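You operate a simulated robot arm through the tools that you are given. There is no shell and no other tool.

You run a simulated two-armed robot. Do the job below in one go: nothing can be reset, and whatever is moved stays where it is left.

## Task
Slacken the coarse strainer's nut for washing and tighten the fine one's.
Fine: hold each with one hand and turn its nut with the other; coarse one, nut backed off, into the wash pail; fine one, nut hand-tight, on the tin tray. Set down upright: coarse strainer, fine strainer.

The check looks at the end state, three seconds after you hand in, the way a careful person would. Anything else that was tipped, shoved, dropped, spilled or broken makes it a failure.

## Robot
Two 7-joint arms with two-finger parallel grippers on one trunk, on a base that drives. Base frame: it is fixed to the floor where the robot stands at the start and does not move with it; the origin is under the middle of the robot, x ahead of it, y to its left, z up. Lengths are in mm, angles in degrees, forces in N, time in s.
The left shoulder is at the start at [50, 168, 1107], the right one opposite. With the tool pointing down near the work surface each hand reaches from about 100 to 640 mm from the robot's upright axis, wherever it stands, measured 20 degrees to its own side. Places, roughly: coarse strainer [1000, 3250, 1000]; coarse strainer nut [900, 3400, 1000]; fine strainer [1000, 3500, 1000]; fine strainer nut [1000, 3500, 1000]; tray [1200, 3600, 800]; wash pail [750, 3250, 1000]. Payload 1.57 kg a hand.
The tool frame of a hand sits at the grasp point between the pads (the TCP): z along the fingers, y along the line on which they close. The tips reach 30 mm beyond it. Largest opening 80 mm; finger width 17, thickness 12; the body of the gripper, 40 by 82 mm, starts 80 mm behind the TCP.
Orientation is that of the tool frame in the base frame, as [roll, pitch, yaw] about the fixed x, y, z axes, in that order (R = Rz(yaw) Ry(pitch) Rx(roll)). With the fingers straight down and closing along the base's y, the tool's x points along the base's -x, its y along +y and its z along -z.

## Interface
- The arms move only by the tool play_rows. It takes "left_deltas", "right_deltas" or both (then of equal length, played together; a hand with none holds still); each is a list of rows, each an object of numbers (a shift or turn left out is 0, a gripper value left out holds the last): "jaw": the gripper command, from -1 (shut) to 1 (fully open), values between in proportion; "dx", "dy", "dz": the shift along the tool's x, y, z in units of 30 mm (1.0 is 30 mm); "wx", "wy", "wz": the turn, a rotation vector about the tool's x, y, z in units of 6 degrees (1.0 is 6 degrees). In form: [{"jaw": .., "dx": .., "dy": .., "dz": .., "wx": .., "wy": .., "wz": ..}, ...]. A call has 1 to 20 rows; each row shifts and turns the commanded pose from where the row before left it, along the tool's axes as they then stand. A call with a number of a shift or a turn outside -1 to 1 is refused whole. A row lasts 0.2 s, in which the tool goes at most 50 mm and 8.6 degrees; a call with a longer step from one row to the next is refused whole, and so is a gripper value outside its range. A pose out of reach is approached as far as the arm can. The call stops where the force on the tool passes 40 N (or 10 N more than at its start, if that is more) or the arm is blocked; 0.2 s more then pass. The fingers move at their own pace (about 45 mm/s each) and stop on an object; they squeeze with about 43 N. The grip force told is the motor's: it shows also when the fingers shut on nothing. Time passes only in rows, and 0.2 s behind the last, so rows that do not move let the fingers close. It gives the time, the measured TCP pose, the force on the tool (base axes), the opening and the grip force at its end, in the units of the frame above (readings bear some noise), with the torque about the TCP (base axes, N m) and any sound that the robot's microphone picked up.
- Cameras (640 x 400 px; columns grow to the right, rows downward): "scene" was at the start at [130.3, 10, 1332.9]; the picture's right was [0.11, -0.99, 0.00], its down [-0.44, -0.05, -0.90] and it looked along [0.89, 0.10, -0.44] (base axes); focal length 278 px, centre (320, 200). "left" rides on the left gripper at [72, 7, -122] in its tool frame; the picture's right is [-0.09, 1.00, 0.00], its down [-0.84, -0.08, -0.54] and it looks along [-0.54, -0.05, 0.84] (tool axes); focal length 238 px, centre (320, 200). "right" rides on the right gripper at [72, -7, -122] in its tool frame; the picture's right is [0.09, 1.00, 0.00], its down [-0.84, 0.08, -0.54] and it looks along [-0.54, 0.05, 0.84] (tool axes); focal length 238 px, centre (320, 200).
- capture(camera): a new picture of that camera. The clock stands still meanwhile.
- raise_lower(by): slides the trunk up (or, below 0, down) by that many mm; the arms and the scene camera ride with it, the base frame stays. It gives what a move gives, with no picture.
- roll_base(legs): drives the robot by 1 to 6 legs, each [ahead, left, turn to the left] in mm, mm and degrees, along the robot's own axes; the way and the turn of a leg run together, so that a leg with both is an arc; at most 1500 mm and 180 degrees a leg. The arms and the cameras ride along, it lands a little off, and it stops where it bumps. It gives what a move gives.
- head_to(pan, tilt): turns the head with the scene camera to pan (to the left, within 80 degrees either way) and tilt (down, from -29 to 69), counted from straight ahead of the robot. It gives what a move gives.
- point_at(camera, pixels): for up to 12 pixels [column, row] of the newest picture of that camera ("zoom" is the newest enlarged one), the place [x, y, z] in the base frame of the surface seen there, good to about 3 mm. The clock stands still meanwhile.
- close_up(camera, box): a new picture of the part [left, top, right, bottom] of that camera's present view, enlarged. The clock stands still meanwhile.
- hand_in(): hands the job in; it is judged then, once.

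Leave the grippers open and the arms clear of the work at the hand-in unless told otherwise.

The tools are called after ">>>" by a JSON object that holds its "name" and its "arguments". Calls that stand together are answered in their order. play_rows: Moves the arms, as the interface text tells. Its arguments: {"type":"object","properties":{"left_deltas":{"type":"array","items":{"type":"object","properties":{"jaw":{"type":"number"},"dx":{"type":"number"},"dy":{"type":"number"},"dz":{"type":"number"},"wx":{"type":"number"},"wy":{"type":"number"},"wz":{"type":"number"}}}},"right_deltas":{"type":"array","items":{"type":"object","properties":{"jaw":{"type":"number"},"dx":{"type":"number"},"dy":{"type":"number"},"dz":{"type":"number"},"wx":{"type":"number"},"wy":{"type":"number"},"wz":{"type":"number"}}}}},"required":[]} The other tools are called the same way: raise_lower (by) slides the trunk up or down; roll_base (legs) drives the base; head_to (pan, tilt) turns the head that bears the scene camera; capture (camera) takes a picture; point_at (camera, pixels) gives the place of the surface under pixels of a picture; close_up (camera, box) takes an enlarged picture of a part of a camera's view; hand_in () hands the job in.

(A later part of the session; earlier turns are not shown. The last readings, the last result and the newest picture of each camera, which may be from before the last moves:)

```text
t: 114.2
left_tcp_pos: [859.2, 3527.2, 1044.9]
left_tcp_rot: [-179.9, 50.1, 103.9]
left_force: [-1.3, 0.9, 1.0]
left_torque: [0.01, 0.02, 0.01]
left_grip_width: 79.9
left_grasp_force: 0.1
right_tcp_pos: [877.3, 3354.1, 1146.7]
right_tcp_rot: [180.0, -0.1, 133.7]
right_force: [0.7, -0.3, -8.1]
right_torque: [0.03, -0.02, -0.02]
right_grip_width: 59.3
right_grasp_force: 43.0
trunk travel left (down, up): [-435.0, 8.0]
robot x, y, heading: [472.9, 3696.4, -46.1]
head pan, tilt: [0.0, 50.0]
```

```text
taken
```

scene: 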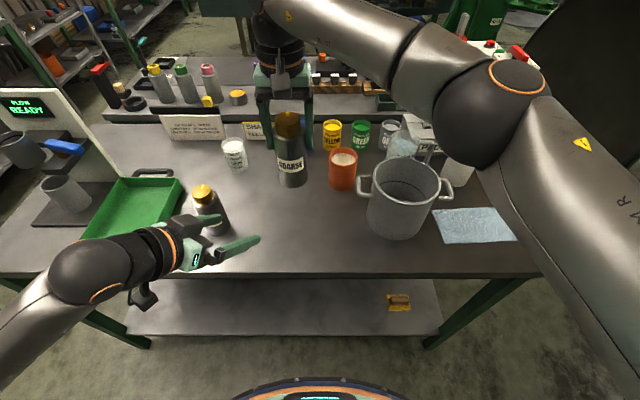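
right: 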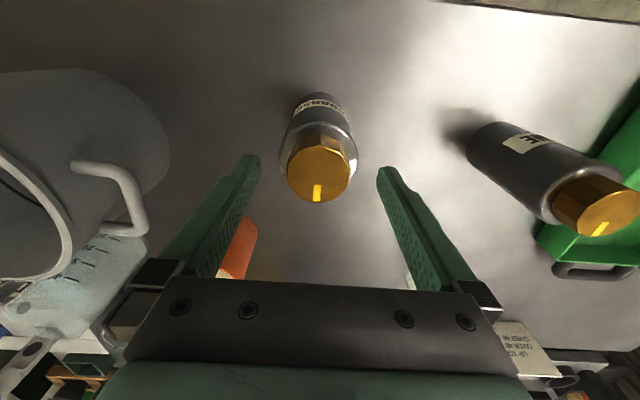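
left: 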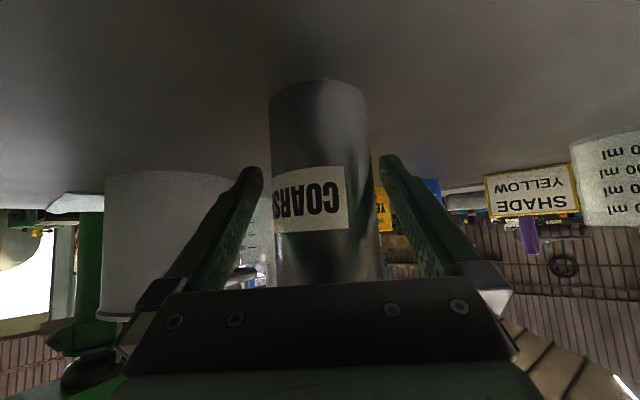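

The strainer (about 8 N) hangs upright at base height ~1039. I move it over the pail centre (719, 3146).

>>> {"name": "play_rows", "arguments": {"right_deltas": [{"dx": -0.116, "dy": -0.717}, {"dx": -0.116, "dy": -0.717}, {"dx": -0.116, "dy": -0.717}, {"dx": -0.116, "dy": -0.717}, {"dx": -0.116, "dy": -0.717}, {"dx": -0.116, "dy": -0.717}, {"dx": -0.116, "dy": -0.717}, {"dx": -0.116, "dy": -0.717}, {"dx": -0.116, "dy": -0.717}, {"dx": -0.116, "dy": -0.717}, {"dx": -0.116, "dy": -0.717}, {"dx": -0.116, "dy": -0.717}, {}]}}

>>> {"name": "capture", "arguments": {"camera": "scene"}}

>>> {"name": "capture", "arguments": {"camera": "right"}}

```text
t: 117.0
left_tcp_pos: [860.2, 3527.1, 1043.8]
left_tcp_rot: [-179.9, 50.0, 103.8]
left_force: [0.0, 0.5, 0.1]
left_torque: [-0.01, 0.02, -0.02]
left_grip_width: 80.2
left_grasp_force: 0.1
right_tcp_pos: [720.1, 3144.7, 1148.0]
right_tcp_rot: [-179.9, 0.0, 133.7]
right_force: [0.7, -0.7, -7.7]
right_torque: [0.04, 0.01, 0.04]
right_grip_width: 59.2
right_grasp_force: 42.2
trunk travel left (down, up): [-435.0, 8.0]
robot x, y, heading: [471.1, 3697.8, -46.2]
head pan, tilt: [0.0, 50.0]
```

```text
taken
```

scene: 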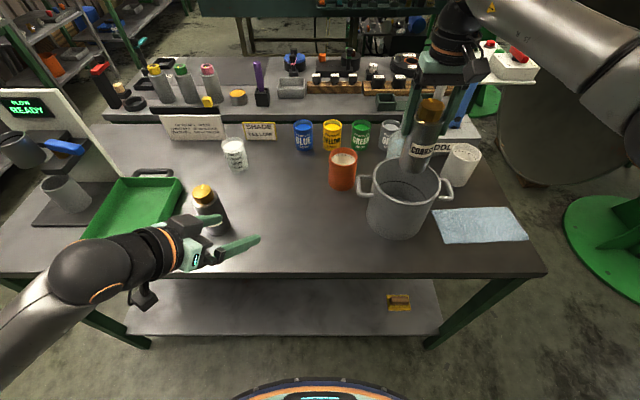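

```text
taken
```

right: 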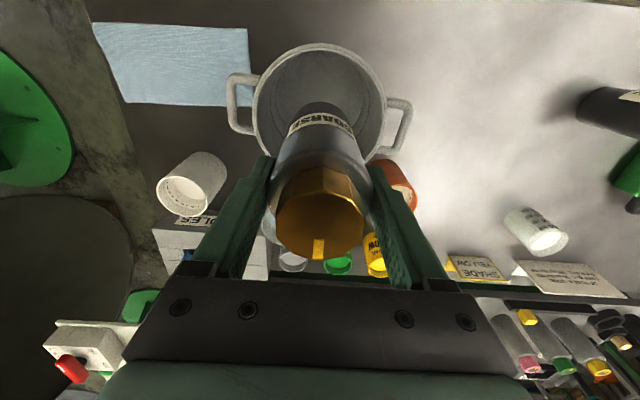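

Seems over the pail; I verify the rim centre from the right camera.

>>> {"name": "point_at", "arguments": {"camera": "right", "pixels": [[256, 98], [384, 100], [320, 47], [280, 62], [360, 60], [265, 130], [377, 135], [320, 80], [345, 90]]}}

```text
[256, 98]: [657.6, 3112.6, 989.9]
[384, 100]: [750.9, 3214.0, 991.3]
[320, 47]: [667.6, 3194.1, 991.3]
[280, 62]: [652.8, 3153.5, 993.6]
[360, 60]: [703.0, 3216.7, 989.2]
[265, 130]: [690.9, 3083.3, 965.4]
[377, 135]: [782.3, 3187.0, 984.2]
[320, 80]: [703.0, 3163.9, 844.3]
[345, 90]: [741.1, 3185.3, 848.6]
```

Centre confirmed ≈(721,3147), floor ≈846. I lower into the pail, most of the way first.

>>> {"name": "play_rows", "arguments": {"right_deltas": [{"dz": 0.7}, {"dz": 0.7}, {"dz": 0.7}, {"dz": 0.7}, {"dz": 0.7}, {"dz": 0.7}, {"dz": 0.7}, {"dz": 0.7}, {}]}}

>>> {"name": "capture", "arguments": {"camera": "right"}}

>>> {"name": "close_up", "arguments": {"camera": "scene", "box": [330, 100, 490, 240]}}

```text
t: 119.0
left_tcp_pos: [860.1, 3527.5, 1045.1]
left_tcp_rot: [-179.9, 49.9, 103.9]
left_force: [0.2, 0.4, -0.2]
left_torque: [0.0, 0.01, 0.03]
left_grip_width: 79.9
left_grasp_force: 0.1
right_tcp_pos: [719.3, 3145.7, 979.9]
right_tcp_rot: [180.0, 0.1, 133.6]
right_force: [0.2, 0.5, -7.5]
right_torque: [0.02, 0.0, 0.0]
right_grip_width: 59.3
right_grasp_force: 42.7
trunk travel left (down, up): [-435.0, 8.0]
robot x, y, heading: [474.5, 3697.4, -46.4]
head pan, tilt: [0.0, 50.0]
```

```text
taken
```

right: 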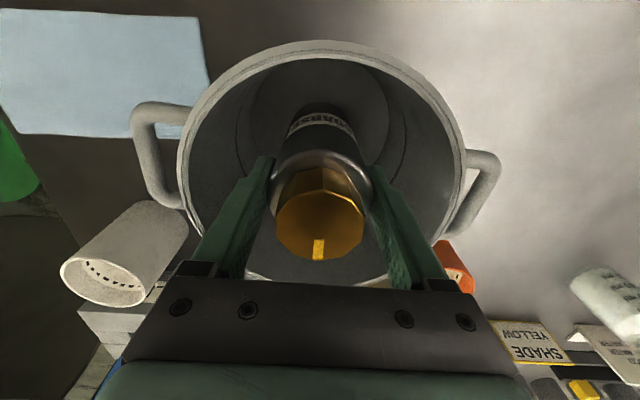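

```text
2.86 times, centred on (410, 170) of scene
```

zoom: 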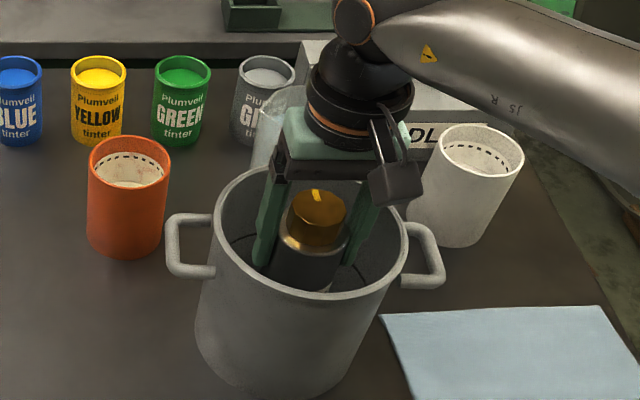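

Inside the pail with room all round. I lower slowly in 4.5 mm steps until the weight comes off.

>>> {"name": "play_rows", "arguments": {"right_deltas": [{"dz": 0.15}, {"dz": 0.15}, {"dz": 0.15}, {"dz": 0.15}, {"dz": 0.1}, {}]}}

```text
t: 120.4
left_tcp_pos: [860.3, 3527.6, 1045.9]
left_tcp_rot: [-179.9, 50.0, 103.8]
left_force: [0.8, -0.2, 0.0]
left_torque: [-0.02, 0.03, 0.0]
left_grip_width: 79.9
left_grasp_force: 0.0
right_tcp_pos: [720.1, 3146.9, 957.7]
right_tcp_rot: [180.0, 0.0, 133.7]
right_force: [-0.6, -0.4, -7.0]
right_torque: [0.02, -0.05, 0.01]
right_grip_width: 59.1
right_grasp_force: 42.9
trunk travel left (down, up): [-435.0, 8.0]
robot x, y, heading: [471.3, 3696.2, -46.4]
head pan, tilt: [0.0, 50.0]
```

Weight still on (−7 N). I go down in 1.5 mm steps.

>>> {"name": "play_rows", "arguments": {"right_deltas": [{"dz": 0.05}, {"dz": 0.05}, {}]}}

>>> {"name": "play_rows", "arguments": {"right_deltas": [{"dz": 0.05}, {}]}}

```text
t: 121.2
left_tcp_pos: [859.0, 3527.0, 1045.2]
left_tcp_rot: [-179.8, 50.0, 103.8]
left_force: [0.8, 0.0, -0.6]
left_torque: [-0.01, 0.01, -0.01]
left_grip_width: 79.8
left_grasp_force: 0.1
right_tcp_pos: [720.3, 3144.7, 955.9]
right_tcp_rot: [180.0, 0.0, 133.6]
right_force: [-0.4, 0.4, -7.7]
right_torque: [0.01, 0.02, 0.01]
right_grip_width: 59.2
right_grasp_force: 42.7
trunk travel left (down, up): [-435.0, 8.0]
robot x, y, heading: [474.1, 3697.2, -46.2]
head pan, tilt: [0.0, 50.0]
```

```text
t: 121.8
left_tcp_pos: [860.2, 3526.9, 1046.5]
left_tcp_rot: [180.0, 50.1, 103.7]
left_force: [-0.3, 0.6, -0.2]
left_torque: [-0.04, -0.05, 0.03]
left_grip_width: 80.2
left_grasp_force: 0.1
right_tcp_pos: [720.7, 3144.4, 954.3]
right_tcp_rot: [180.0, 0.1, 133.7]
right_force: [-1.3, -1.9, -0.7]
right_torque: [0.04, 0.24, -0.01]
right_grip_width: 59.3
right_grasp_force: 43.5
trunk travel left (down, up): [-435.0, 8.0]
robot x, y, heading: [466.2, 3697.2, -46.6]
head pan, tilt: [0.0, 50.0]
```

Weight is off (−0.7 N): it stands on the pail floor. I open and lift straight out.

>>> {"name": "play_rows", "arguments": {"right_deltas": [{"jaw": 0.9}, {}, {}, {}, {"dz": -0.3}, {"dz": -0.7}, {"dz": -0.8}, {"dz": -0.8}, {"dz": -0.8}, {"dz": -0.8}, {"dz": -0.8}, {"dz": -0.8}, {"dz": -0.8}, {}]}}

>>> {"name": "capture", "arguments": {"camera": "scene"}}

>>> {"name": "capture", "arguments": {"camera": "right"}}

```text
t: 124.8
left_tcp_pos: [860.5, 3527.4, 1045.6]
left_tcp_rot: [180.0, 50.0, 103.8]
left_force: [0.6, 0.5, 0.7]
left_torque: [0.03, -0.01, -0.03]
left_grip_width: 80.2
left_grasp_force: 0.0
right_tcp_pos: [720.2, 3146.2, 1153.6]
right_tcp_rot: [180.0, -0.1, 133.6]
right_force: [0.1, -0.5, 0.1]
right_torque: [0.0, 0.0, -0.02]
right_grip_width: 75.8
right_grasp_force: 0.0
trunk travel left (down, up): [-435.0, 8.0]
robot x, y, heading: [472.7, 3697.8, -46.3]
head pan, tilt: [0.0, 50.0]
```

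```text
taken
```

scene: 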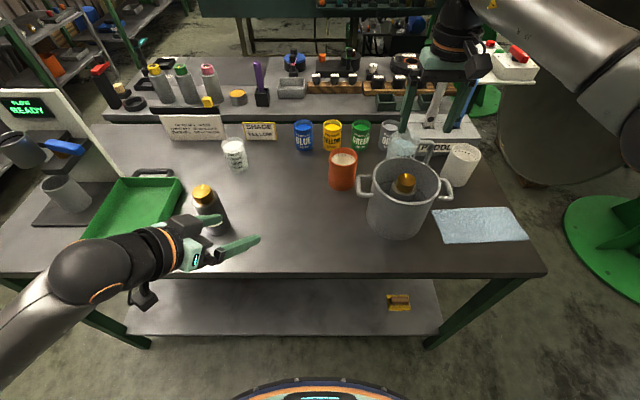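

```text
taken
```

right: 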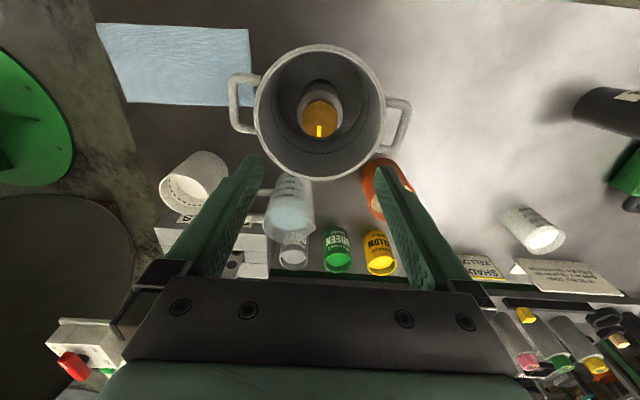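

The coarse strainer stands upright, centred in the pail, its mark unchanged. Next, the fine one, mirrored: right hand holds, left turns and places in the tray. First I straighten the left hand to point down and raise it, and raise the right a bit.

>>> {"name": "play_rows", "arguments": {"left_deltas": [{"wy": 0.926}, {"wy": 0.926}, {"wy": 0.926}, {"wy": 0.926}, {"wy": 0.926}, {"wy": 0.926}, {"wy": 0.926}, {"wy": 0.926}, {"wy": 0.926}, {"wz": -1}, {"wz": -1}, {"wz": -1}, {"wz": -1}, {"wz": -1}, {"dz": -0.8}, {"dz": -0.8}, {"dz": -0.8}, {"dz": -0.8}, {"dz": -0.8}, {}], "right_deltas": [{"dz": -0.8}, {"dz": -0.8}, {"dz": -0.8}, {}, {}, {}, {}, {}, {}, {}, {}, {}, {}, {}, {}, {}, {}, {}, {}, {}]}}

>>> {"name": "capture", "arguments": {"camera": "scene"}}

```text
t: 129.0
left_tcp_pos: [858.3, 3525.8, 1168.7]
left_tcp_rot: [179.9, 0.1, 133.8]
left_force: [-0.1, 0.2, 0.2]
left_torque: [0.01, -0.01, 0.0]
left_grip_width: 80.1
left_grasp_force: 0.1
right_tcp_pos: [721.1, 3145.6, 1225.6]
right_tcp_rot: [179.9, 0.0, 133.7]
right_force: [-1.0, -0.3, -0.5]
right_torque: [-0.03, -0.02, 0.03]
right_grip_width: 75.9
right_grasp_force: 0.0
trunk travel left (down, up): [-435.0, 8.0]
robot x, y, heading: [468.8, 3697.9, -46.3]
head pan, tilt: [0.0, 50.0]
```

```text
taken
```

scene: 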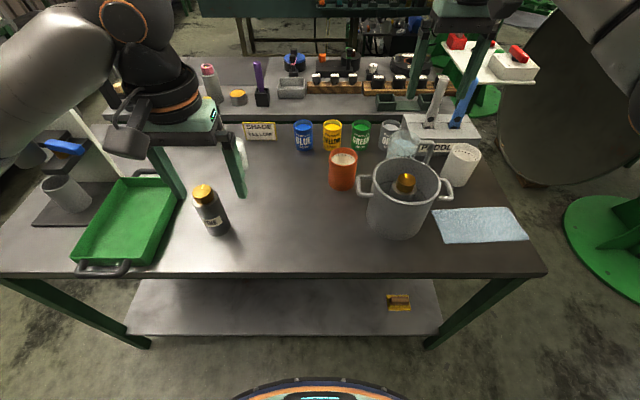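

I check the left elbow's place relative to the tall "FLOW" device at the table's left end before shifting the base left.

>>> {"name": "point_at", "arguments": {"camera": "scene", "pixels": [[125, 25], [60, 60], [20, 100], [110, 170], [60, 145], [30, 155], [65, 190], [100, 130]]}}

>>> {"name": "head_to", "arguments": {"pan": 35, "tilt": 35}}

>>> {"name": "capture", "arguments": {"camera": "scene"}}

```text
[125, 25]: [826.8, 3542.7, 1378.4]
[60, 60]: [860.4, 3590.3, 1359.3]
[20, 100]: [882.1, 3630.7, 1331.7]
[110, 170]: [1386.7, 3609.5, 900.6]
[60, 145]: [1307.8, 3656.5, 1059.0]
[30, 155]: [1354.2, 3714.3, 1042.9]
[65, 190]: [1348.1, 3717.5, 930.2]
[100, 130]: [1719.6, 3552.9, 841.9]
```

```text
t: 130.0
left_tcp_pos: [858.6, 3525.5, 1168.9]
left_tcp_rot: [-180.0, 0.0, 133.8]
left_force: [-0.4, 0.3, 0.2]
left_torque: [0.0, 0.0, -0.01]
left_grip_width: 79.8
left_grasp_force: 0.1
right_tcp_pos: [721.4, 3145.9, 1225.4]
right_tcp_rot: [180.0, 0.1, 133.6]
right_force: [-0.3, 0.5, -0.2]
right_torque: [0.0, 0.01, 0.02]
right_grip_width: 76.1
right_grasp_force: 0.1
trunk travel left (down, up): [-435.0, 8.0]
robot x, y, heading: [474.0, 3697.0, -46.4]
head pan, tilt: [35.0, 35.0]
```

```text
taken
```

scene: 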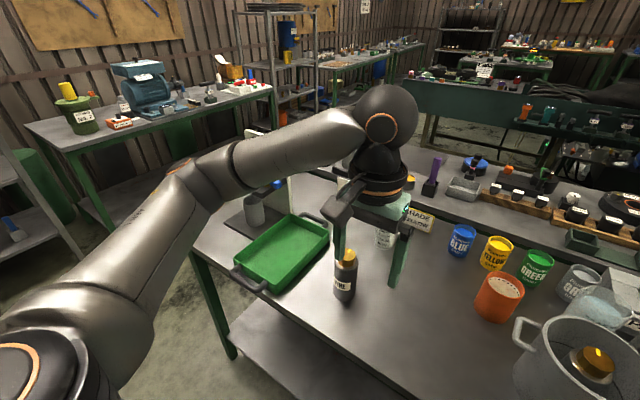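

I measure the elbow and the device's top (about (255,133)).

>>> {"name": "point_at", "arguments": {"camera": "scene", "pixels": [[195, 185], [252, 133], [265, 128], [290, 190], [255, 205], [120, 290], [345, 290], [330, 225], [235, 275], [268, 290], [300, 215], [285, 250]]}}

```text
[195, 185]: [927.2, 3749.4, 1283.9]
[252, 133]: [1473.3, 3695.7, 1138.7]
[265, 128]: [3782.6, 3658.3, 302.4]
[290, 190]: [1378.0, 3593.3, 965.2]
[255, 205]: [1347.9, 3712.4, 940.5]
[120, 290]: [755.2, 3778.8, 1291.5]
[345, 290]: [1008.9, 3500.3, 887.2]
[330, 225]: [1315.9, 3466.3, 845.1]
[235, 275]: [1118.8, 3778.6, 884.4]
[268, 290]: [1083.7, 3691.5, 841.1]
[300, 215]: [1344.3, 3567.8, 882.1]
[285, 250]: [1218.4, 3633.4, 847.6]
```

The device top (1139) is far back at t≈280 mm; the left arm stays in front of the table edge. I move the base 300 mm left.

>>> {"name": "roll_base", "arguments": {"legs": [[0, 300, 0]]}}

>>> {"name": "head_to", "arguments": {"pan": 0, "tilt": 50}}

>>> {"name": "capture", "arguments": {"camera": "scene"}}

>>> {"name": "close_up", "arguments": {"camera": "scene", "box": [300, 170, 380, 240]}}

```text
t: 133.2
left_tcp_pos: [1072.9, 3731.9, 1170.0]
left_tcp_rot: [-179.9, -0.1, 133.9]
left_force: [0.7, -0.2, 0.2]
left_torque: [-0.02, -0.04, 0.01]
left_grip_width: 79.6
left_grasp_force: 0.0
right_tcp_pos: [936.2, 3350.6, 1225.2]
right_tcp_rot: [180.0, 0.0, 133.7]
right_force: [-0.2, -0.5, -0.2]
right_torque: [0.0, 0.01, 0.0]
right_grip_width: 75.8
right_grasp_force: 0.0
trunk travel left (down, up): [-435.0, 8.0]
robot x, y, heading: [689.6, 3904.5, -46.4]
head pan, tilt: [35.0, 35.0]
```

```text
t: 134.2
left_tcp_pos: [1072.1, 3732.0, 1168.6]
left_tcp_rot: [180.0, 0.0, 133.9]
left_force: [0.3, 0.4, -0.3]
left_torque: [-0.02, 0.02, 0.0]
left_grip_width: 80.2
left_grasp_force: 0.1
right_tcp_pos: [936.9, 3351.0, 1224.9]
right_tcp_rot: [-180.0, 0.0, 133.9]
right_force: [-0.1, 0.2, 0.1]
right_torque: [0.0, 0.05, -0.01]
right_grip_width: 75.9
right_grasp_force: 0.0
trunk travel left (down, up): [-435.0, 8.0]
robot x, y, heading: [687.4, 3903.3, -46.0]
head pan, tilt: [0.0, 50.0]
```

```text
taken
```

scene: 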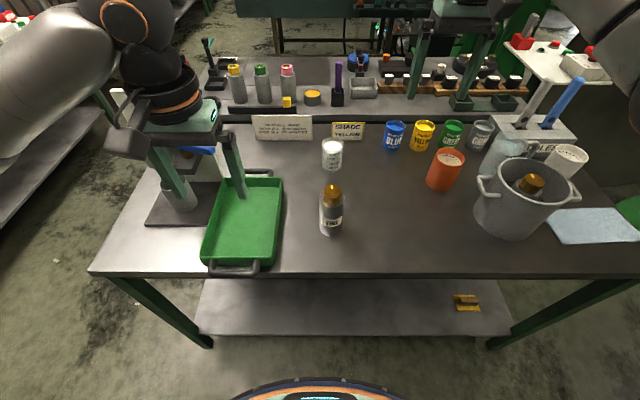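

```text
5.71 times, centred on (340, 205) of scene
```

zoom: 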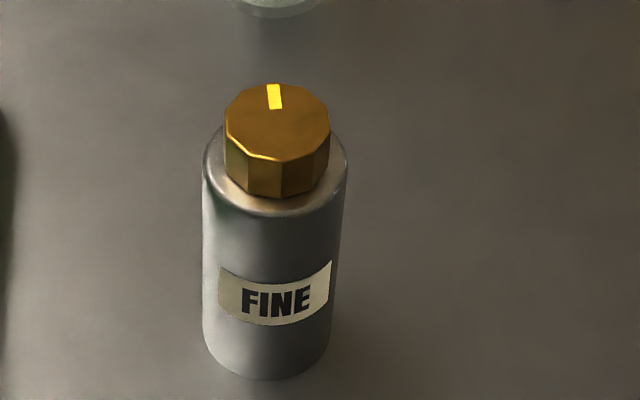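

The view is clear. I measure the fine strainer's nut and body and the tray floor.

>>> {"name": "point_at", "arguments": {"camera": "zoom", "pixels": [[277, 123], [230, 123], [326, 123], [277, 88], [277, 158], [277, 180], [277, 205], [215, 150], [340, 150], [275, 300], [210, 300], [340, 300]]}}

>>> {"name": "point_at", "arguments": {"camera": "scene", "pixels": [[235, 255], [208, 255], [260, 245], [280, 185], [225, 185], [245, 215], [265, 215], [258, 240], [275, 180], [215, 240], [268, 255], [250, 235]]}}

>>> {"name": "close_up", "arguments": {"camera": "scene", "box": [180, 160, 300, 280]}}

```text
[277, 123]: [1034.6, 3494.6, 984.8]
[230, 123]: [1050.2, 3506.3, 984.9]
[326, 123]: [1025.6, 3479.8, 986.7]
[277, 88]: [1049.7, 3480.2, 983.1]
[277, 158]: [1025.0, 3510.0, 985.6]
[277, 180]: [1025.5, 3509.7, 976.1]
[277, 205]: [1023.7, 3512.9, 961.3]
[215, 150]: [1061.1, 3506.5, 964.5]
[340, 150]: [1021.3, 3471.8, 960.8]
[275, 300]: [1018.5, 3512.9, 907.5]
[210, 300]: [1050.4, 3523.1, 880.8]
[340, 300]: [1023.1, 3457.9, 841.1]
```

```text
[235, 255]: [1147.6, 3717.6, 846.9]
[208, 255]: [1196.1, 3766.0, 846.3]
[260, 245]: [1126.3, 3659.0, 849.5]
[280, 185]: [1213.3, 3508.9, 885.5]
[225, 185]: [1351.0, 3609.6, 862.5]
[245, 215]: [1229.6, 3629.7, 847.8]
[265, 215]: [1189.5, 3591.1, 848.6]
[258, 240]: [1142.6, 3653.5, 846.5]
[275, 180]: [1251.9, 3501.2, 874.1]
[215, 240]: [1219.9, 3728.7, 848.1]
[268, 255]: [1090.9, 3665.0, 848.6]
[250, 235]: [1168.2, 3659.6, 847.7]
```

```text
3.33 times, centred on (240, 220) of scene
```

zoom: 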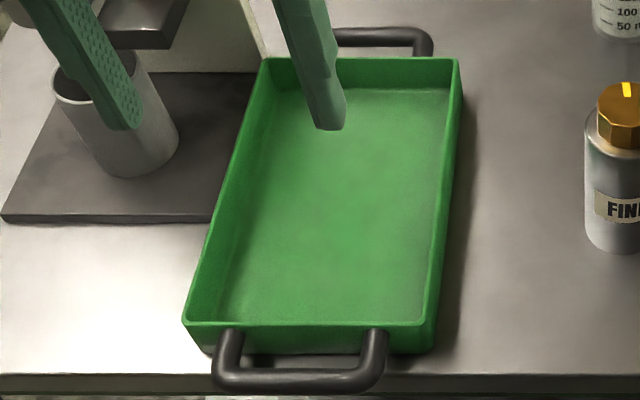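

Fine nut centre ≈(1036.5, 3494.5), tops 985; tray floor 847.5. I now set the right hand to the mirrored slanted pose (yaw +30°, pitch forward 50°) at height.

>>> {"name": "play_rows", "arguments": {"right_deltas": [{"jaw": 1, "wz": -1}, {"wz": -1}, {"wz": -1}, {"wz": -1}, {"wz": -1}, {"wy": -0.926}, {"wy": -0.926}, {"wy": -0.926}, {"wy": -0.926}, {"wy": -0.926}, {"wy": -0.926}, {"wy": -0.926}, {"wy": -0.926}, {"wy": -0.926}, {}]}}

```text
t: 137.4
left_tcp_pos: [1072.2, 3731.8, 1168.9]
left_tcp_rot: [180.0, 0.0, 134.0]
left_force: [0.2, 0.0, 0.7]
left_torque: [0.02, 0.0, 0.01]
left_grip_width: 79.8
left_grasp_force: 0.0
right_tcp_pos: [936.4, 3350.9, 1225.4]
right_tcp_rot: [180.0, 50.3, 154.7]
right_force: [-0.4, 0.4, -0.6]
right_torque: [0.04, 0.0, 0.04]
right_grip_width: 80.0
right_grasp_force: 0.1
right hand out of reach, approached as far as the arm can: row 4, 5
trunk travel left (down, up): [-435.0, 8.0]
robot x, y, heading: [684.8, 3902.2, -46.1]
head pan, tilt: [0.0, 50.0]
```

Yaw stopped at 154.7° (reach limit), which is still a fine approach direction (21° off straight). I recompute and move over the pre-grasp point at z 1150.

>>> {"name": "play_rows", "arguments": {"right_deltas": [{"dx": 0.355, "dy": 0.717, "dz": 0.063}, {"dx": 0.355, "dy": 0.717, "dz": 0.063}, {"dx": 0.355, "dy": 0.717, "dz": 0.063}, {"dx": 0.355, "dy": 0.717, "dz": 0.063}, {"dx": 0.355, "dy": 0.717, "dz": 0.063}, {"dx": 0.355, "dy": 0.717, "dz": 0.063}, {"dx": 0.355, "dy": 0.717, "dz": 0.063}, {"dx": 0.355, "dy": 0.717, "dz": 0.063}, {}]}}

>>> {"name": "capture", "arguments": {"camera": "scene"}}

```text
t: 139.4
left_tcp_pos: [1073.1, 3732.1, 1169.4]
left_tcp_rot: [179.9, 0.0, 133.9]
left_force: [-0.1, 0.0, -0.7]
left_torque: [0.0, -0.01, 0.02]
left_grip_width: 79.9
left_grasp_force: 0.1
right_tcp_pos: [971.4, 3526.4, 1149.3]
right_tcp_rot: [180.0, 50.1, 154.6]
right_force: [-0.2, -0.3, -0.3]
right_torque: [0.02, 0.0, -0.01]
right_grip_width: 79.8
right_grasp_force: 0.1
trunk travel left (down, up): [-435.0, 8.0]
robot x, y, heading: [687.7, 3902.6, -46.2]
head pan, tilt: [0.0, 50.0]
```

```text
taken
```

scene: 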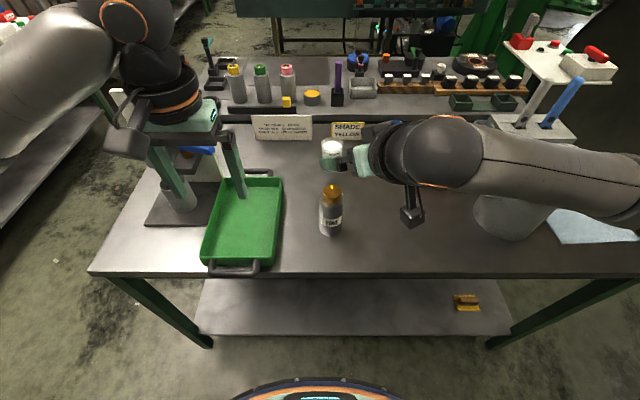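

The right forearm now extends over the pail side; I measure its height before lowering.

>>> {"name": "point_at", "arguments": {"camera": "scene", "pixels": [[440, 150], [510, 170], [580, 165], [630, 190], [410, 210], [360, 160], [390, 150], [510, 195], [500, 220]]}}

>>> {"name": "capture", "arguments": {"camera": "right"}}

```text
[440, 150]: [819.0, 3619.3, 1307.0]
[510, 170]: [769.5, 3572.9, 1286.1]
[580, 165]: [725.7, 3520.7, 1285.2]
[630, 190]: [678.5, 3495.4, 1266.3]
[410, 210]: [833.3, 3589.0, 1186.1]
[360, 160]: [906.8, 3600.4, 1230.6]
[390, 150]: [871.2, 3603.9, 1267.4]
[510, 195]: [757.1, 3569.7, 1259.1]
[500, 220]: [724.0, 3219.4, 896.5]
```

```text
taken
```

right: 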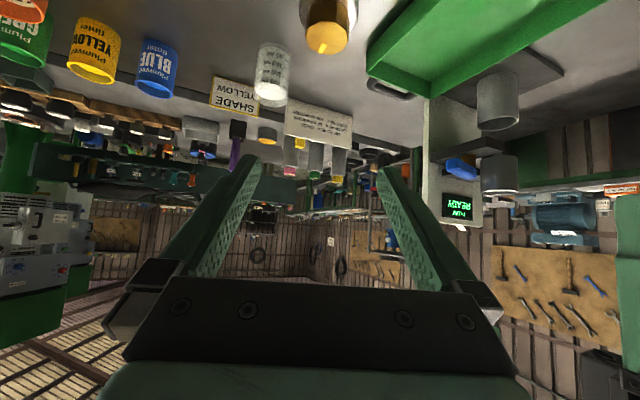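

The forearm runs in front of the table edge, clear of the pail. I lower vertically 197 mm to the pre-grasp point.

>>> {"name": "play_rows", "arguments": {"right_deltas": [{"dx": 0.629, "dz": 0.528}, {"dx": 0.629, "dz": 0.528}, {"dx": 0.629, "dz": 0.528}, {"dx": 0.629, "dz": 0.528}, {"dx": 0.629, "dz": 0.528}, {"dx": 0.629, "dz": 0.528}, {"dx": 0.629, "dz": 0.528}, {"dx": 0.629, "dz": 0.528}, {}]}}

>>> {"name": "capture", "arguments": {"camera": "right"}}

>>> {"name": "capture", "arguments": {"camera": "scene"}}

```text
t: 141.4
left_tcp_pos: [1071.7, 3731.6, 1168.3]
left_tcp_rot: [180.0, 0.0, 133.9]
left_force: [-0.1, -0.3, 0.8]
left_torque: [0.0, -0.03, 0.01]
left_grip_width: 80.0
left_grasp_force: 0.0
right_tcp_pos: [972.8, 3526.0, 991.1]
right_tcp_rot: [180.0, 50.2, 154.7]
right_force: [0.1, -0.2, 0.0]
right_torque: [-0.02, 0.01, -0.01]
right_grip_width: 80.3
right_grasp_force: 0.1
right hand out of reach, approached as far as the arm can: row 7, 8
trunk travel left (down, up): [-435.0, 8.0]
robot x, y, heading: [687.8, 3902.5, -46.3]
head pan, tilt: [0.0, 50.0]
```

```text
taken
```

right: 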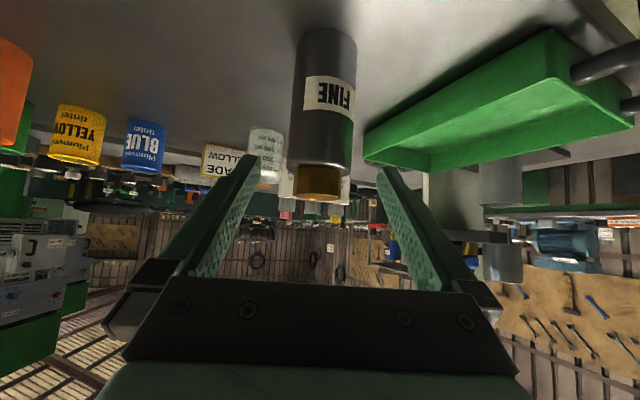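

```text
taken
```

scene: 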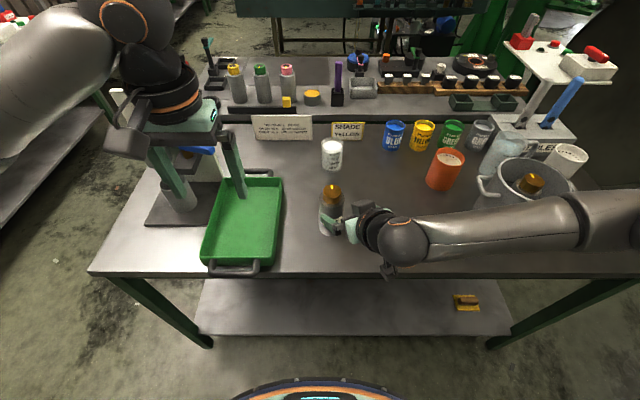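

The hand stopped at z 991 (folding limit), but the goal is farther out and should be reachable. The strainer is centred between the fingers (column ~322). I go diagonally to the grip point, straddling the body.

>>> {"name": "play_rows", "arguments": {"right_deltas": [{"dz": 0.8, "dy": -0.01}, {"dz": 0.8, "dy": -0.01}, {"dz": 0.8, "dy": -0.01}, {}]}}

>>> {"name": "capture", "arguments": {"camera": "right"}}

>>> {"name": "close_up", "arguments": {"camera": "scene", "box": [260, 160, 420, 280]}}

```text
t: 142.4
left_tcp_pos: [1072.4, 3732.5, 1169.2]
left_tcp_rot: [180.0, 0.1, 133.9]
left_force: [0.6, 0.2, -0.2]
left_torque: [0.01, 0.0, 0.01]
left_grip_width: 80.3
left_grasp_force: 0.0
right_tcp_pos: [1004.3, 3501.2, 961.2]
right_tcp_rot: [180.0, 49.8, 154.8]
right_force: [-1.1, -0.2, 0.0]
right_torque: [0.01, -0.01, 0.0]
right_grip_width: 80.0
right_grasp_force: 0.1
right hand out of reach, approached as far as the arm can: row 2, 3
trunk travel left (down, up): [-435.0, 8.0]
robot x, y, heading: [685.7, 3899.8, -46.3]
head pan, tilt: [0.0, 50.0]
```

```text
taken
```

right: 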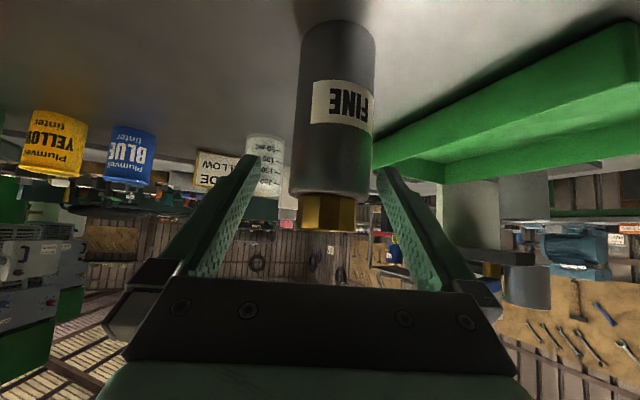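

```text
3.33 times, centred on (340, 220) of scene
```

zoom: 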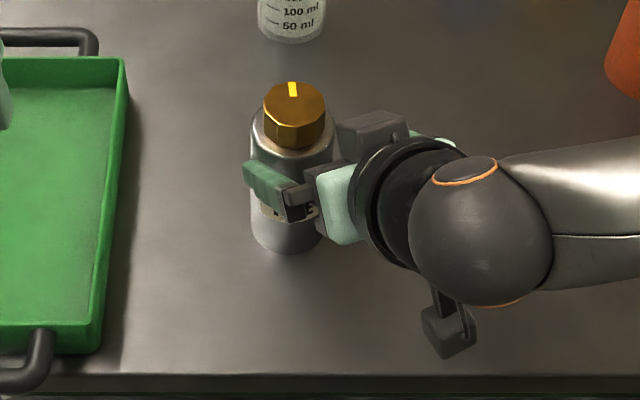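

The right arm meets a limit here; the earlier left grasp worked with the wrist more outward. I retreat the right hand up, straighten it, and will re-approach after shifting the base ~27 mm left, from a nearer, more outward start.

>>> {"name": "play_rows", "arguments": {"right_deltas": [{"dz": -0.6}, {"dz": -0.6}, {"dx": -0.734, "dz": -0.616}, {"dx": -0.734, "dz": -0.616}, {"dx": -0.734, "dz": -0.616}, {"dx": -0.734, "dz": -0.616}, {"dx": -0.734, "dz": -0.616}, {"dx": -0.734, "dz": -0.616}, {"dx": -0.734, "dz": -0.616}, {"dx": -0.734, "dz": -0.616}, {}]}}

```text
t: 144.8
left_tcp_pos: [1072.7, 3732.8, 1169.1]
left_tcp_rot: [180.0, 0.1, 133.9]
left_force: [0.9, 0.6, -0.3]
left_torque: [-0.01, 0.0, 0.01]
left_grip_width: 79.9
left_grasp_force: 0.1
right_tcp_pos: [977.1, 3514.9, 1212.8]
right_tcp_rot: [179.9, 50.2, 154.8]
right_force: [-0.4, -0.4, 0.1]
right_torque: [0.03, -0.05, -0.03]
right_grip_width: 79.9
right_grasp_force: 0.1
trunk travel left (down, up): [-435.0, 8.0]
robot x, y, heading: [686.2, 3899.0, -46.1]
head pan, tilt: [0.0, 50.0]
```

Straightening the right hand to point down.

>>> {"name": "play_rows", "arguments": {"right_deltas": [{"wy": 0.926}, {"wy": 0.926}, {"wy": 0.926}, {"wy": 0.926}, {"wy": 0.926}, {"wy": 0.926}, {"wy": 0.926}, {"wy": 0.926}, {"wy": 0.926}, {"wz": 0.875}, {"wz": 0.875}, {"wz": 0.875}, {"wz": 0.875}, {}]}}

>>> {"name": "play_rows", "arguments": {"right_deltas": [{"dx": 0.65, "dy": -0.78, "dz": -0.76}, {"dx": 0.65, "dy": -0.78, "dz": -0.76}, {"dx": 0.65, "dy": -0.78, "dz": -0.76}, {"dx": 0.65, "dy": -0.78, "dz": -0.76}, {"dx": 0.65, "dy": -0.78, "dz": -0.76}, {"dx": 0.65, "dy": -0.78, "dz": -0.76}, {}]}}

>>> {"name": "roll_base", "arguments": {"legs": [[0, 27, 0]]}}

```text
t: 147.8
left_tcp_pos: [1073.1, 3732.2, 1168.5]
left_tcp_rot: [180.0, 0.0, 133.9]
left_force: [-0.1, 0.8, -0.8]
left_torque: [0.03, 0.01, 0.0]
left_grip_width: 80.1
left_grasp_force: 0.1
right_tcp_pos: [977.9, 3514.9, 1215.1]
right_tcp_rot: [180.0, 0.0, 133.8]
right_force: [0.3, -0.1, 0.7]
right_torque: [0.01, 0.01, -0.02]
right_grip_width: 80.0
right_grasp_force: 0.1
trunk travel left (down, up): [-435.0, 8.0]
robot x, y, heading: [685.7, 3903.3, -46.4]
head pan, tilt: [0.0, 50.0]
```

```text
t: 149.4
left_tcp_pos: [1074.5, 3730.8, 1168.7]
left_tcp_rot: [-179.9, -0.1, 133.8]
left_force: [-0.3, 0.1, 0.3]
left_torque: [-0.01, 0.0, 0.01]
left_grip_width: 80.0
left_grasp_force: 0.0
right_tcp_pos: [796.0, 3501.8, 1351.8]
right_tcp_rot: [179.9, 0.1, 133.8]
right_force: [1.2, -0.4, 0.9]
right_torque: [0.03, 0.0, 0.04]
right_grip_width: 79.7
right_grasp_force: 0.0
trunk travel left (down, up): [-435.0, 8.0]
robot x, y, heading: [686.0, 3901.8, -46.3]
head pan, tilt: [0.0, 50.0]
```

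```text
t: 150.4
left_tcp_pos: [1092.4, 3750.6, 1167.4]
left_tcp_rot: [-179.9, 0.1, 133.8]
left_force: [0.1, 1.1, 0.3]
left_torque: [0.0, 0.0, 0.01]
left_grip_width: 80.1
left_grasp_force: 0.1
right_tcp_pos: [816.3, 3520.9, 1351.9]
right_tcp_rot: [179.9, 0.0, 133.8]
right_force: [-0.2, -0.3, 0.6]
right_torque: [-0.02, 0.01, 0.0]
right_grip_width: 79.8
right_grasp_force: 0.2
trunk travel left (down, up): [-435.0, 8.0]
robot x, y, heading: [707.4, 3922.9, -46.0]
head pan, tilt: [0.0, 50.0]
```

Now the right hand is nearer and more outward, as the left had been. I turn it yaw +30° and pitch forward 50°.

>>> {"name": "play_rows", "arguments": {"right_deltas": [{"wz": -1}, {"wz": -1}, {"wz": -1}, {"wz": -1}, {"wz": -1}, {"wy": -0.926}, {"wy": -0.926}, {"wy": -0.926}, {"wy": -0.926}, {"wy": -0.926}, {"wy": -0.926}, {"wy": -0.926}, {"wy": -0.926}, {"wy": -0.926}, {}]}}

```text
t: 153.6
left_tcp_pos: [1093.1, 3751.0, 1168.3]
left_tcp_rot: [-180.0, 0.0, 133.9]
left_force: [0.4, 0.3, -0.2]
left_torque: [-0.03, -0.02, -0.02]
left_grip_width: 80.0
left_grasp_force: 0.0
right_tcp_pos: [815.7, 3520.4, 1350.9]
right_tcp_rot: [-180.0, 50.1, 163.9]
right_force: [-0.2, 0.4, -0.5]
right_torque: [-0.02, 0.01, -0.02]
right_grip_width: 79.9
right_grasp_force: 0.1
trunk travel left (down, up): [-435.0, 8.0]
robot x, y, heading: [708.9, 3921.5, -46.1]
head pan, tilt: [0.0, 50.0]
```

Orientation reached this time. Moving straight to the pre-grasp point (967, 3514, 953).

>>> {"name": "play_rows", "arguments": {"right_deltas": [{"dx": 0.501, "dy": 0.085, "dz": 0.877}, {"dx": 0.501, "dy": 0.085, "dz": 0.877}, {"dx": 0.501, "dy": 0.085, "dz": 0.877}, {"dx": 0.501, "dy": 0.085, "dz": 0.877}, {"dx": 0.501, "dy": 0.085, "dz": 0.877}, {"dx": 0.501, "dy": 0.085, "dz": 0.877}, {"dx": 0.501, "dy": 0.085, "dz": 0.877}, {"dx": 0.501, "dy": 0.085, "dz": 0.877}, {"dx": 0.501, "dy": 0.085, "dz": 0.877}, {"dx": 0.501, "dy": 0.085, "dz": 0.877}, {"dx": 0.501, "dy": 0.085, "dz": 0.877}, {"dx": 0.501, "dy": 0.085, "dz": 0.877}, {"dx": 0.501, "dy": 0.085, "dz": 0.877}, {"dx": 0.501, "dy": 0.085, "dz": 0.877}, {}]}}

>>> {"name": "capture", "arguments": {"camera": "right"}}

>>> {"name": "close_up", "arguments": {"camera": "scene", "box": [260, 140, 580, 340]}}

```text
t: 156.8
left_tcp_pos: [1092.3, 3751.0, 1167.2]
left_tcp_rot: [-180.0, 0.1, 133.9]
left_force: [0.5, 0.4, 0.8]
left_torque: [0.02, -0.01, 0.0]
left_grip_width: 80.1
left_grasp_force: 0.1
right_tcp_pos: [966.5, 3512.7, 952.8]
right_tcp_rot: [-180.0, 50.0, 163.8]
right_force: [0.6, 0.1, -0.3]
right_torque: [-0.03, -0.01, 0.01]
right_grip_width: 80.3
right_grasp_force: 0.1
trunk travel left (down, up): [-435.0, 8.0]
robot x, y, heading: [704.2, 3920.2, -46.1]
head pan, tilt: [0.0, 50.0]
```

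```text
taken
```

right: 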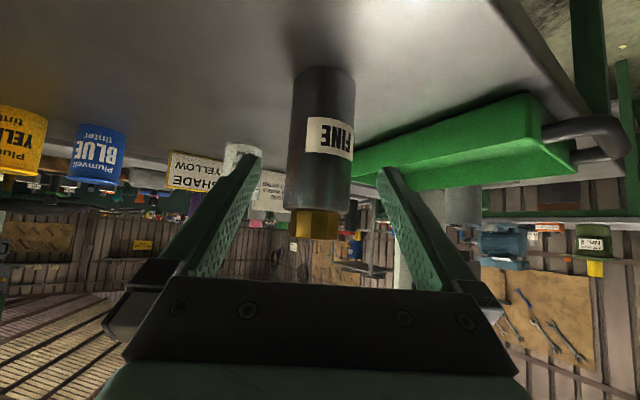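

```text
2.00 times, centred on (420, 240) of scene
```

zoom: 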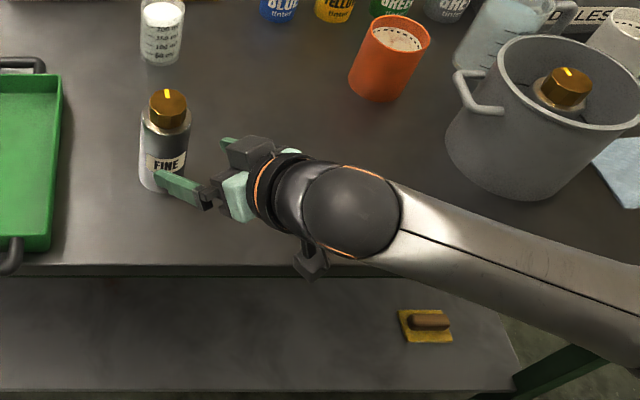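

Reached; strainer centred between fingers. I advance 95 mm.

>>> {"name": "play_rows", "arguments": {"right_deltas": [{"dz": 0.6}, {"dz": 0.6}, {"dz": 0.6}, {"dz": 0.6}, {"dz": 0.6}, {"dz": 0.2}, {}]}}

>>> {"name": "capture", "arguments": {"camera": "right"}}

```text
t: 158.4
left_tcp_pos: [1092.4, 3750.9, 1169.4]
left_tcp_rot: [180.0, -0.1, 133.9]
left_force: [0.3, 0.1, 0.5]
left_torque: [0.01, 0.03, -0.01]
left_grip_width: 79.8
left_grasp_force: 0.1
right_tcp_pos: [1035.7, 3491.7, 891.5]
right_tcp_rot: [180.0, 50.1, 163.8]
right_force: [0.5, 0.6, -0.1]
right_torque: [0.01, 0.06, 0.01]
right_grip_width: 79.8
right_grasp_force: 0.1
trunk travel left (down, up): [-435.0, 8.0]
robot x, y, heading: [707.0, 3918.1, -46.2]
head pan, tilt: [0.0, 50.0]
```

```text
taken
```

right: 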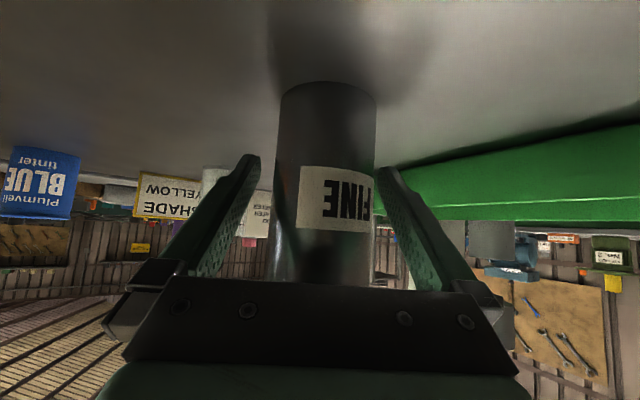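

The body (mid column ~325) is ~2 mm to the right of the finger middle (319); I shift that and close.

>>> {"name": "play_rows", "arguments": {"right_deltas": [{"dy": 0.07}, {"jaw": -1}, {}, {}, {}, {}]}}

>>> {"name": "close_up", "arguments": {"camera": "scene", "box": [260, 160, 420, 280]}}

>>> {"name": "point_at", "arguments": {"camera": "zoom", "pixels": [[265, 95], [240, 95], [290, 95], [265, 75], [265, 112], [340, 115], [330, 140], [370, 125], [370, 160], [300, 190]]}}

```text
t: 159.8
left_tcp_pos: [1092.5, 3750.5, 1169.0]
left_tcp_rot: [180.0, 0.1, 133.9]
left_force: [-0.2, 0.3, 0.1]
left_torque: [-0.01, 0.01, -0.02]
left_grip_width: 80.0
left_grasp_force: 0.1
right_tcp_pos: [1037.7, 3494.0, 893.5]
right_tcp_rot: [-180.0, 50.1, 163.7]
right_force: [-0.1, -2.2, 1.8]
right_torque: [-0.09, 0.15, 0.03]
right_grip_width: 58.9
right_grasp_force: 43.2
trunk travel left (down, up): [-435.0, 8.0]
robot x, y, heading: [706.3, 3922.6, -46.1]
head pan, tilt: [0.0, 50.0]
```

```text
3.33 times, centred on (340, 220) of scene
```

zoom: 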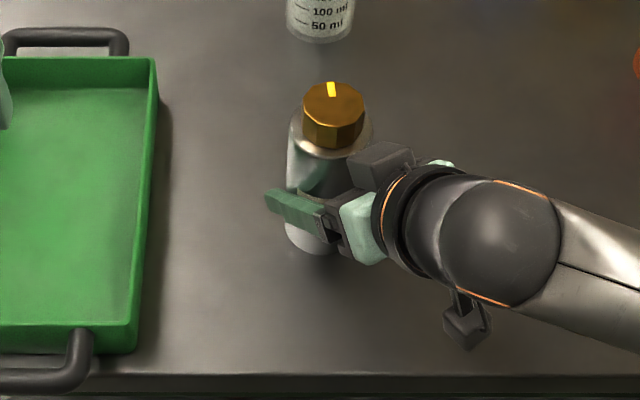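

```text
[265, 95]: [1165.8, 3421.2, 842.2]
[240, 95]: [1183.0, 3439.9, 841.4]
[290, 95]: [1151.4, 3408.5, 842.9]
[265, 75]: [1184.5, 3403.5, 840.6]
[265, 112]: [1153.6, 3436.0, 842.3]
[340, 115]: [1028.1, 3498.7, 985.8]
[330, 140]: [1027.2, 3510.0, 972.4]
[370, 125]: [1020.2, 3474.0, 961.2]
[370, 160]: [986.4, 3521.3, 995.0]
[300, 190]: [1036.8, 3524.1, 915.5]
```

Held (58.9 mm, 43 N). I measure the nut centre (zoom (334,102)) again and the right-gripper's top box.

>>> {"name": "point_at", "arguments": {"camera": "zoom", "pixels": [[334, 102], [306, 103], [361, 103], [334, 85], [334, 120], [365, 150], [400, 150], [385, 165], [410, 160], [380, 145]]}}

```text
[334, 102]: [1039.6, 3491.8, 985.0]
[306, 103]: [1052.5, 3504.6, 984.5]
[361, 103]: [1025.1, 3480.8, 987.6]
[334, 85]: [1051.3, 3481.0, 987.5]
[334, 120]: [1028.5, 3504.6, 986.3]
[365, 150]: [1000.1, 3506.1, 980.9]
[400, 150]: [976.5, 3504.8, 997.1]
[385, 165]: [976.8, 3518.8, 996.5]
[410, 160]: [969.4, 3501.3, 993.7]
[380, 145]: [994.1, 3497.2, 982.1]
```

Nut centre ≈(1039, 3492.5), top 986. I bring the left hand over it at z 1169, narrow the fingers to ~55 mm, and turn it 84° counter-clockwise to start a long clockwise stroke.

>>> {"name": "play_rows", "arguments": {"left_deltas": [{"jaw": 0.38, "dx": -0.62, "dy": -0.906}, {"dx": -0.62, "dy": -0.906}, {"dx": -0.62, "dy": -0.906}, {"dx": -0.62, "dy": -0.906}, {"dx": -0.62, "dy": -0.906}, {"dx": -0.62, "dy": -0.906}, {"dx": -0.62, "dy": -0.906}, {"dx": -0.62, "dy": -0.906}, {}]}}

>>> {"name": "play_rows", "arguments": {"left_deltas": [{"wz": -1}, {"wz": -1}, {"wz": -1}, {"wz": -1}, {"wz": -1}, {"wz": -1}, {"wz": -1}, {"wz": -1}, {"wz": -1}, {"wz": -1}, {"wz": -1}, {"wz": -1}, {"wz": -1}, {"wz": -1}, {}]}}

>>> {"name": "capture", "arguments": {"camera": "left"}}

>>> {"name": "capture", "arguments": {"camera": "scene"}}

```text
t: 161.8
left_tcp_pos: [1040.8, 3491.6, 1168.6]
left_tcp_rot: [-179.9, 0.3, 133.8]
left_force: [-0.4, -0.3, -0.4]
left_torque: [0.03, 0.0, -0.01]
left_grip_width: 55.4
left_grasp_force: 0.2
right_tcp_pos: [1038.6, 3495.7, 893.4]
right_tcp_rot: [-180.0, 50.1, 163.7]
right_force: [1.3, -1.1, -0.2]
right_torque: [0.09, -0.18, -0.08]
right_grip_width: 58.9
right_grasp_force: 43.4
trunk travel left (down, up): [-435.0, 8.0]
robot x, y, heading: [706.9, 3920.4, -46.2]
head pan, tilt: [0.0, 50.0]
```

```text
t: 165.0
left_tcp_pos: [1038.6, 3493.1, 1168.3]
left_tcp_rot: [-180.0, 0.0, -142.1]
left_force: [-0.7, 0.1, 0.5]
left_torque: [-0.01, 0.02, 0.0]
left_grip_width: 55.3
left_grasp_force: 0.1
right_tcp_pos: [1038.9, 3494.9, 892.0]
right_tcp_rot: [-180.0, 50.2, 163.7]
right_force: [2.7, -3.3, 1.9]
right_torque: [0.05, -0.06, -0.02]
right_grip_width: 59.0
right_grasp_force: 42.5
trunk travel left (down, up): [-435.0, 8.0]
robot x, y, heading: [704.2, 3920.4, -46.4]
head pan, tilt: [0.0, 50.0]
```

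```text
taken
```

left: 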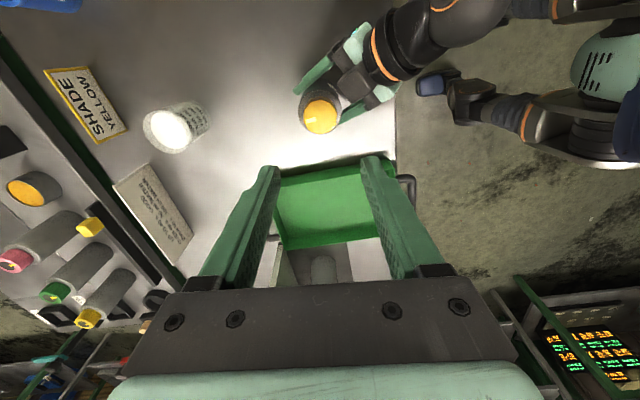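

```text
taken
```

scene: 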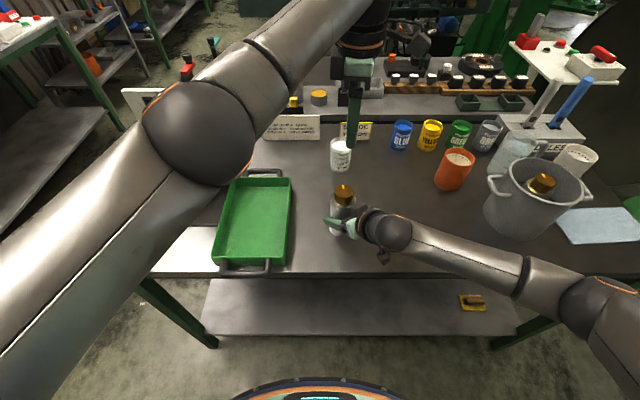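

Over the nut at yaw 218°. I descend 120 mm first.

>>> {"name": "play_rows", "arguments": {"left_deltas": [{"dz": 0.8}, {"dz": 0.8}, {"dz": 0.8}, {"dz": 0.8}, {"dz": 0.8}, {}]}}

>>> {"name": "capture", "arguments": {"camera": "left"}}

>>> {"name": "point_at", "arguments": {"camera": "left", "pixels": [[320, 145], [300, 145], [340, 145], [320, 130], [320, 160]]}}

```text
t: 166.4
left_tcp_pos: [1038.1, 3492.8, 1049.1]
left_tcp_rot: [-179.9, 0.0, -142.2]
left_force: [0.1, 0.2, 0.2]
left_torque: [-0.03, -0.01, -0.02]
left_grip_width: 55.4
left_grasp_force: 0.1
right_tcp_pos: [1038.0, 3494.7, 893.5]
right_tcp_rot: [180.0, 50.1, 163.8]
right_force: [-2.3, 0.0, 3.3]
right_torque: [0.13, 0.06, 0.02]
right_grip_width: 58.7
right_grasp_force: 43.2
trunk travel left (down, up): [-435.0, 8.0]
robot x, y, heading: [700.5, 3922.5, -46.4]
head pan, tilt: [0.0, 50.0]
```

```text
taken
```

left: 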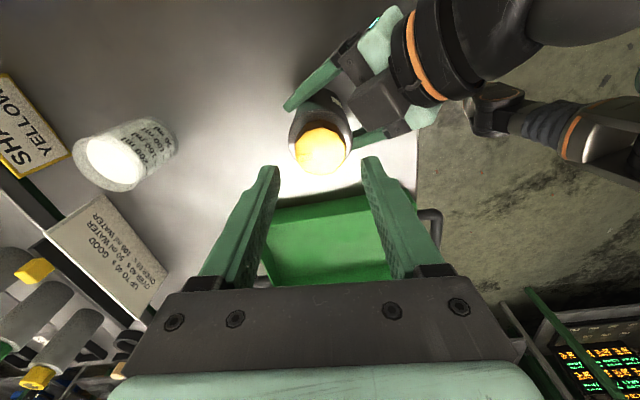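

```text
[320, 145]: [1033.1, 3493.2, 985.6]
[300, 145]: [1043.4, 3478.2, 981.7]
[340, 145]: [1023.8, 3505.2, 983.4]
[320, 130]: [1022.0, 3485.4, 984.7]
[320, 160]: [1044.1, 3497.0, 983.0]
```

Nut centre reads ≈(1037,3494), centred. I descend the last 53 mm and close on the nut.

>>> {"name": "play_rows", "arguments": {"left_deltas": [{"dz": 0.6}, {"dz": 0.6}, {"dz": 0.55}, {}, {"jaw": -1}, {}, {}, {}]}}

>>> {"name": "capture", "arguments": {"camera": "left"}}

```text
t: 168.2
left_tcp_pos: [1040.1, 3492.5, 995.9]
left_tcp_rot: [-179.9, 0.0, -142.1]
left_force: [2.8, -3.5, -0.8]
left_torque: [0.03, 0.19, -0.09]
left_grip_width: 42.5
left_grasp_force: 42.9
right_tcp_pos: [1039.0, 3495.1, 893.4]
right_tcp_rot: [180.0, 50.1, 163.8]
right_force: [-5.9, 2.5, 3.6]
right_torque: [-0.24, -0.3, 0.14]
right_grip_width: 58.8
right_grasp_force: 43.3
trunk travel left (down, up): [-435.0, 8.0]
robot x, y, heading: [709.2, 3920.6, -46.2]
head pan, tilt: [0.0, 50.0]
```

```text
taken
```

left: 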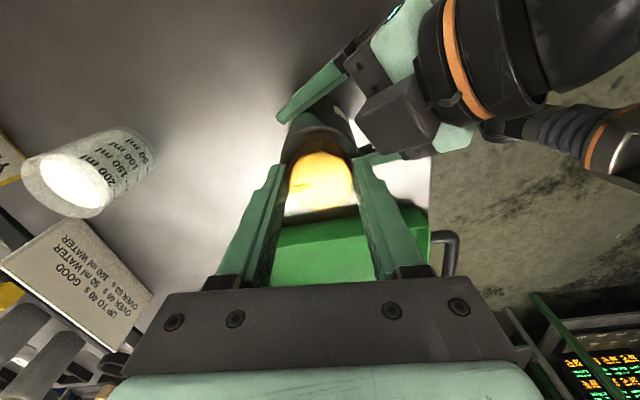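

The nut is gripped (42.5 mm). I turn clockwise (positive wz) 36° and watch the torque.

>>> {"name": "play_rows", "arguments": {"left_deltas": [{"wz": 1}, {"wz": 1}, {"wz": 1}, {"wz": 1}, {"wz": 1}, {"wz": 1}]}}

>>> {"name": "close_up", "arguments": {"camera": "scene", "box": [290, 160, 400, 260]}}

```text
t: 169.6
left_tcp_pos: [1039.6, 3492.4, 997.8]
left_tcp_rot: [-179.9, 0.0, -178.2]
left_force: [2.6, 8.4, -0.3]
left_torque: [-0.34, -0.15, -0.03]
left_grip_width: 42.5
left_grasp_force: 43.0
right_tcp_pos: [1038.6, 3493.3, 892.5]
right_tcp_rot: [180.0, 50.1, 163.8]
right_force: [-1.9, -4.9, 0.6]
right_torque: [1.07, -0.21, -0.01]
right_grip_width: 58.8
right_grasp_force: 43.0
trunk travel left (down, up): [-435.0, 8.0]
robot x, y, heading: [703.6, 3920.7, -46.2]
head pan, tilt: [0.0, 50.0]
```

```text
4.00 times, centred on (345, 210) of scene
```

zoom: 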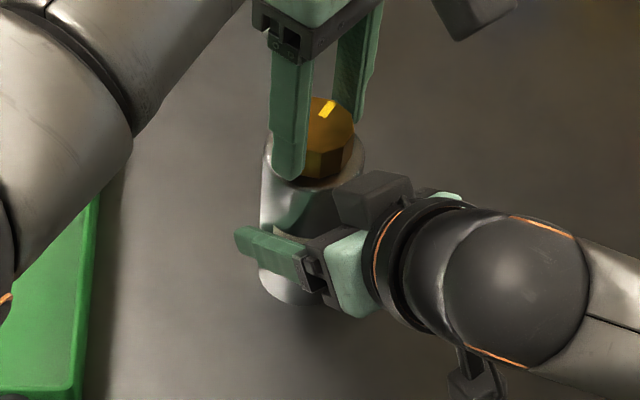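

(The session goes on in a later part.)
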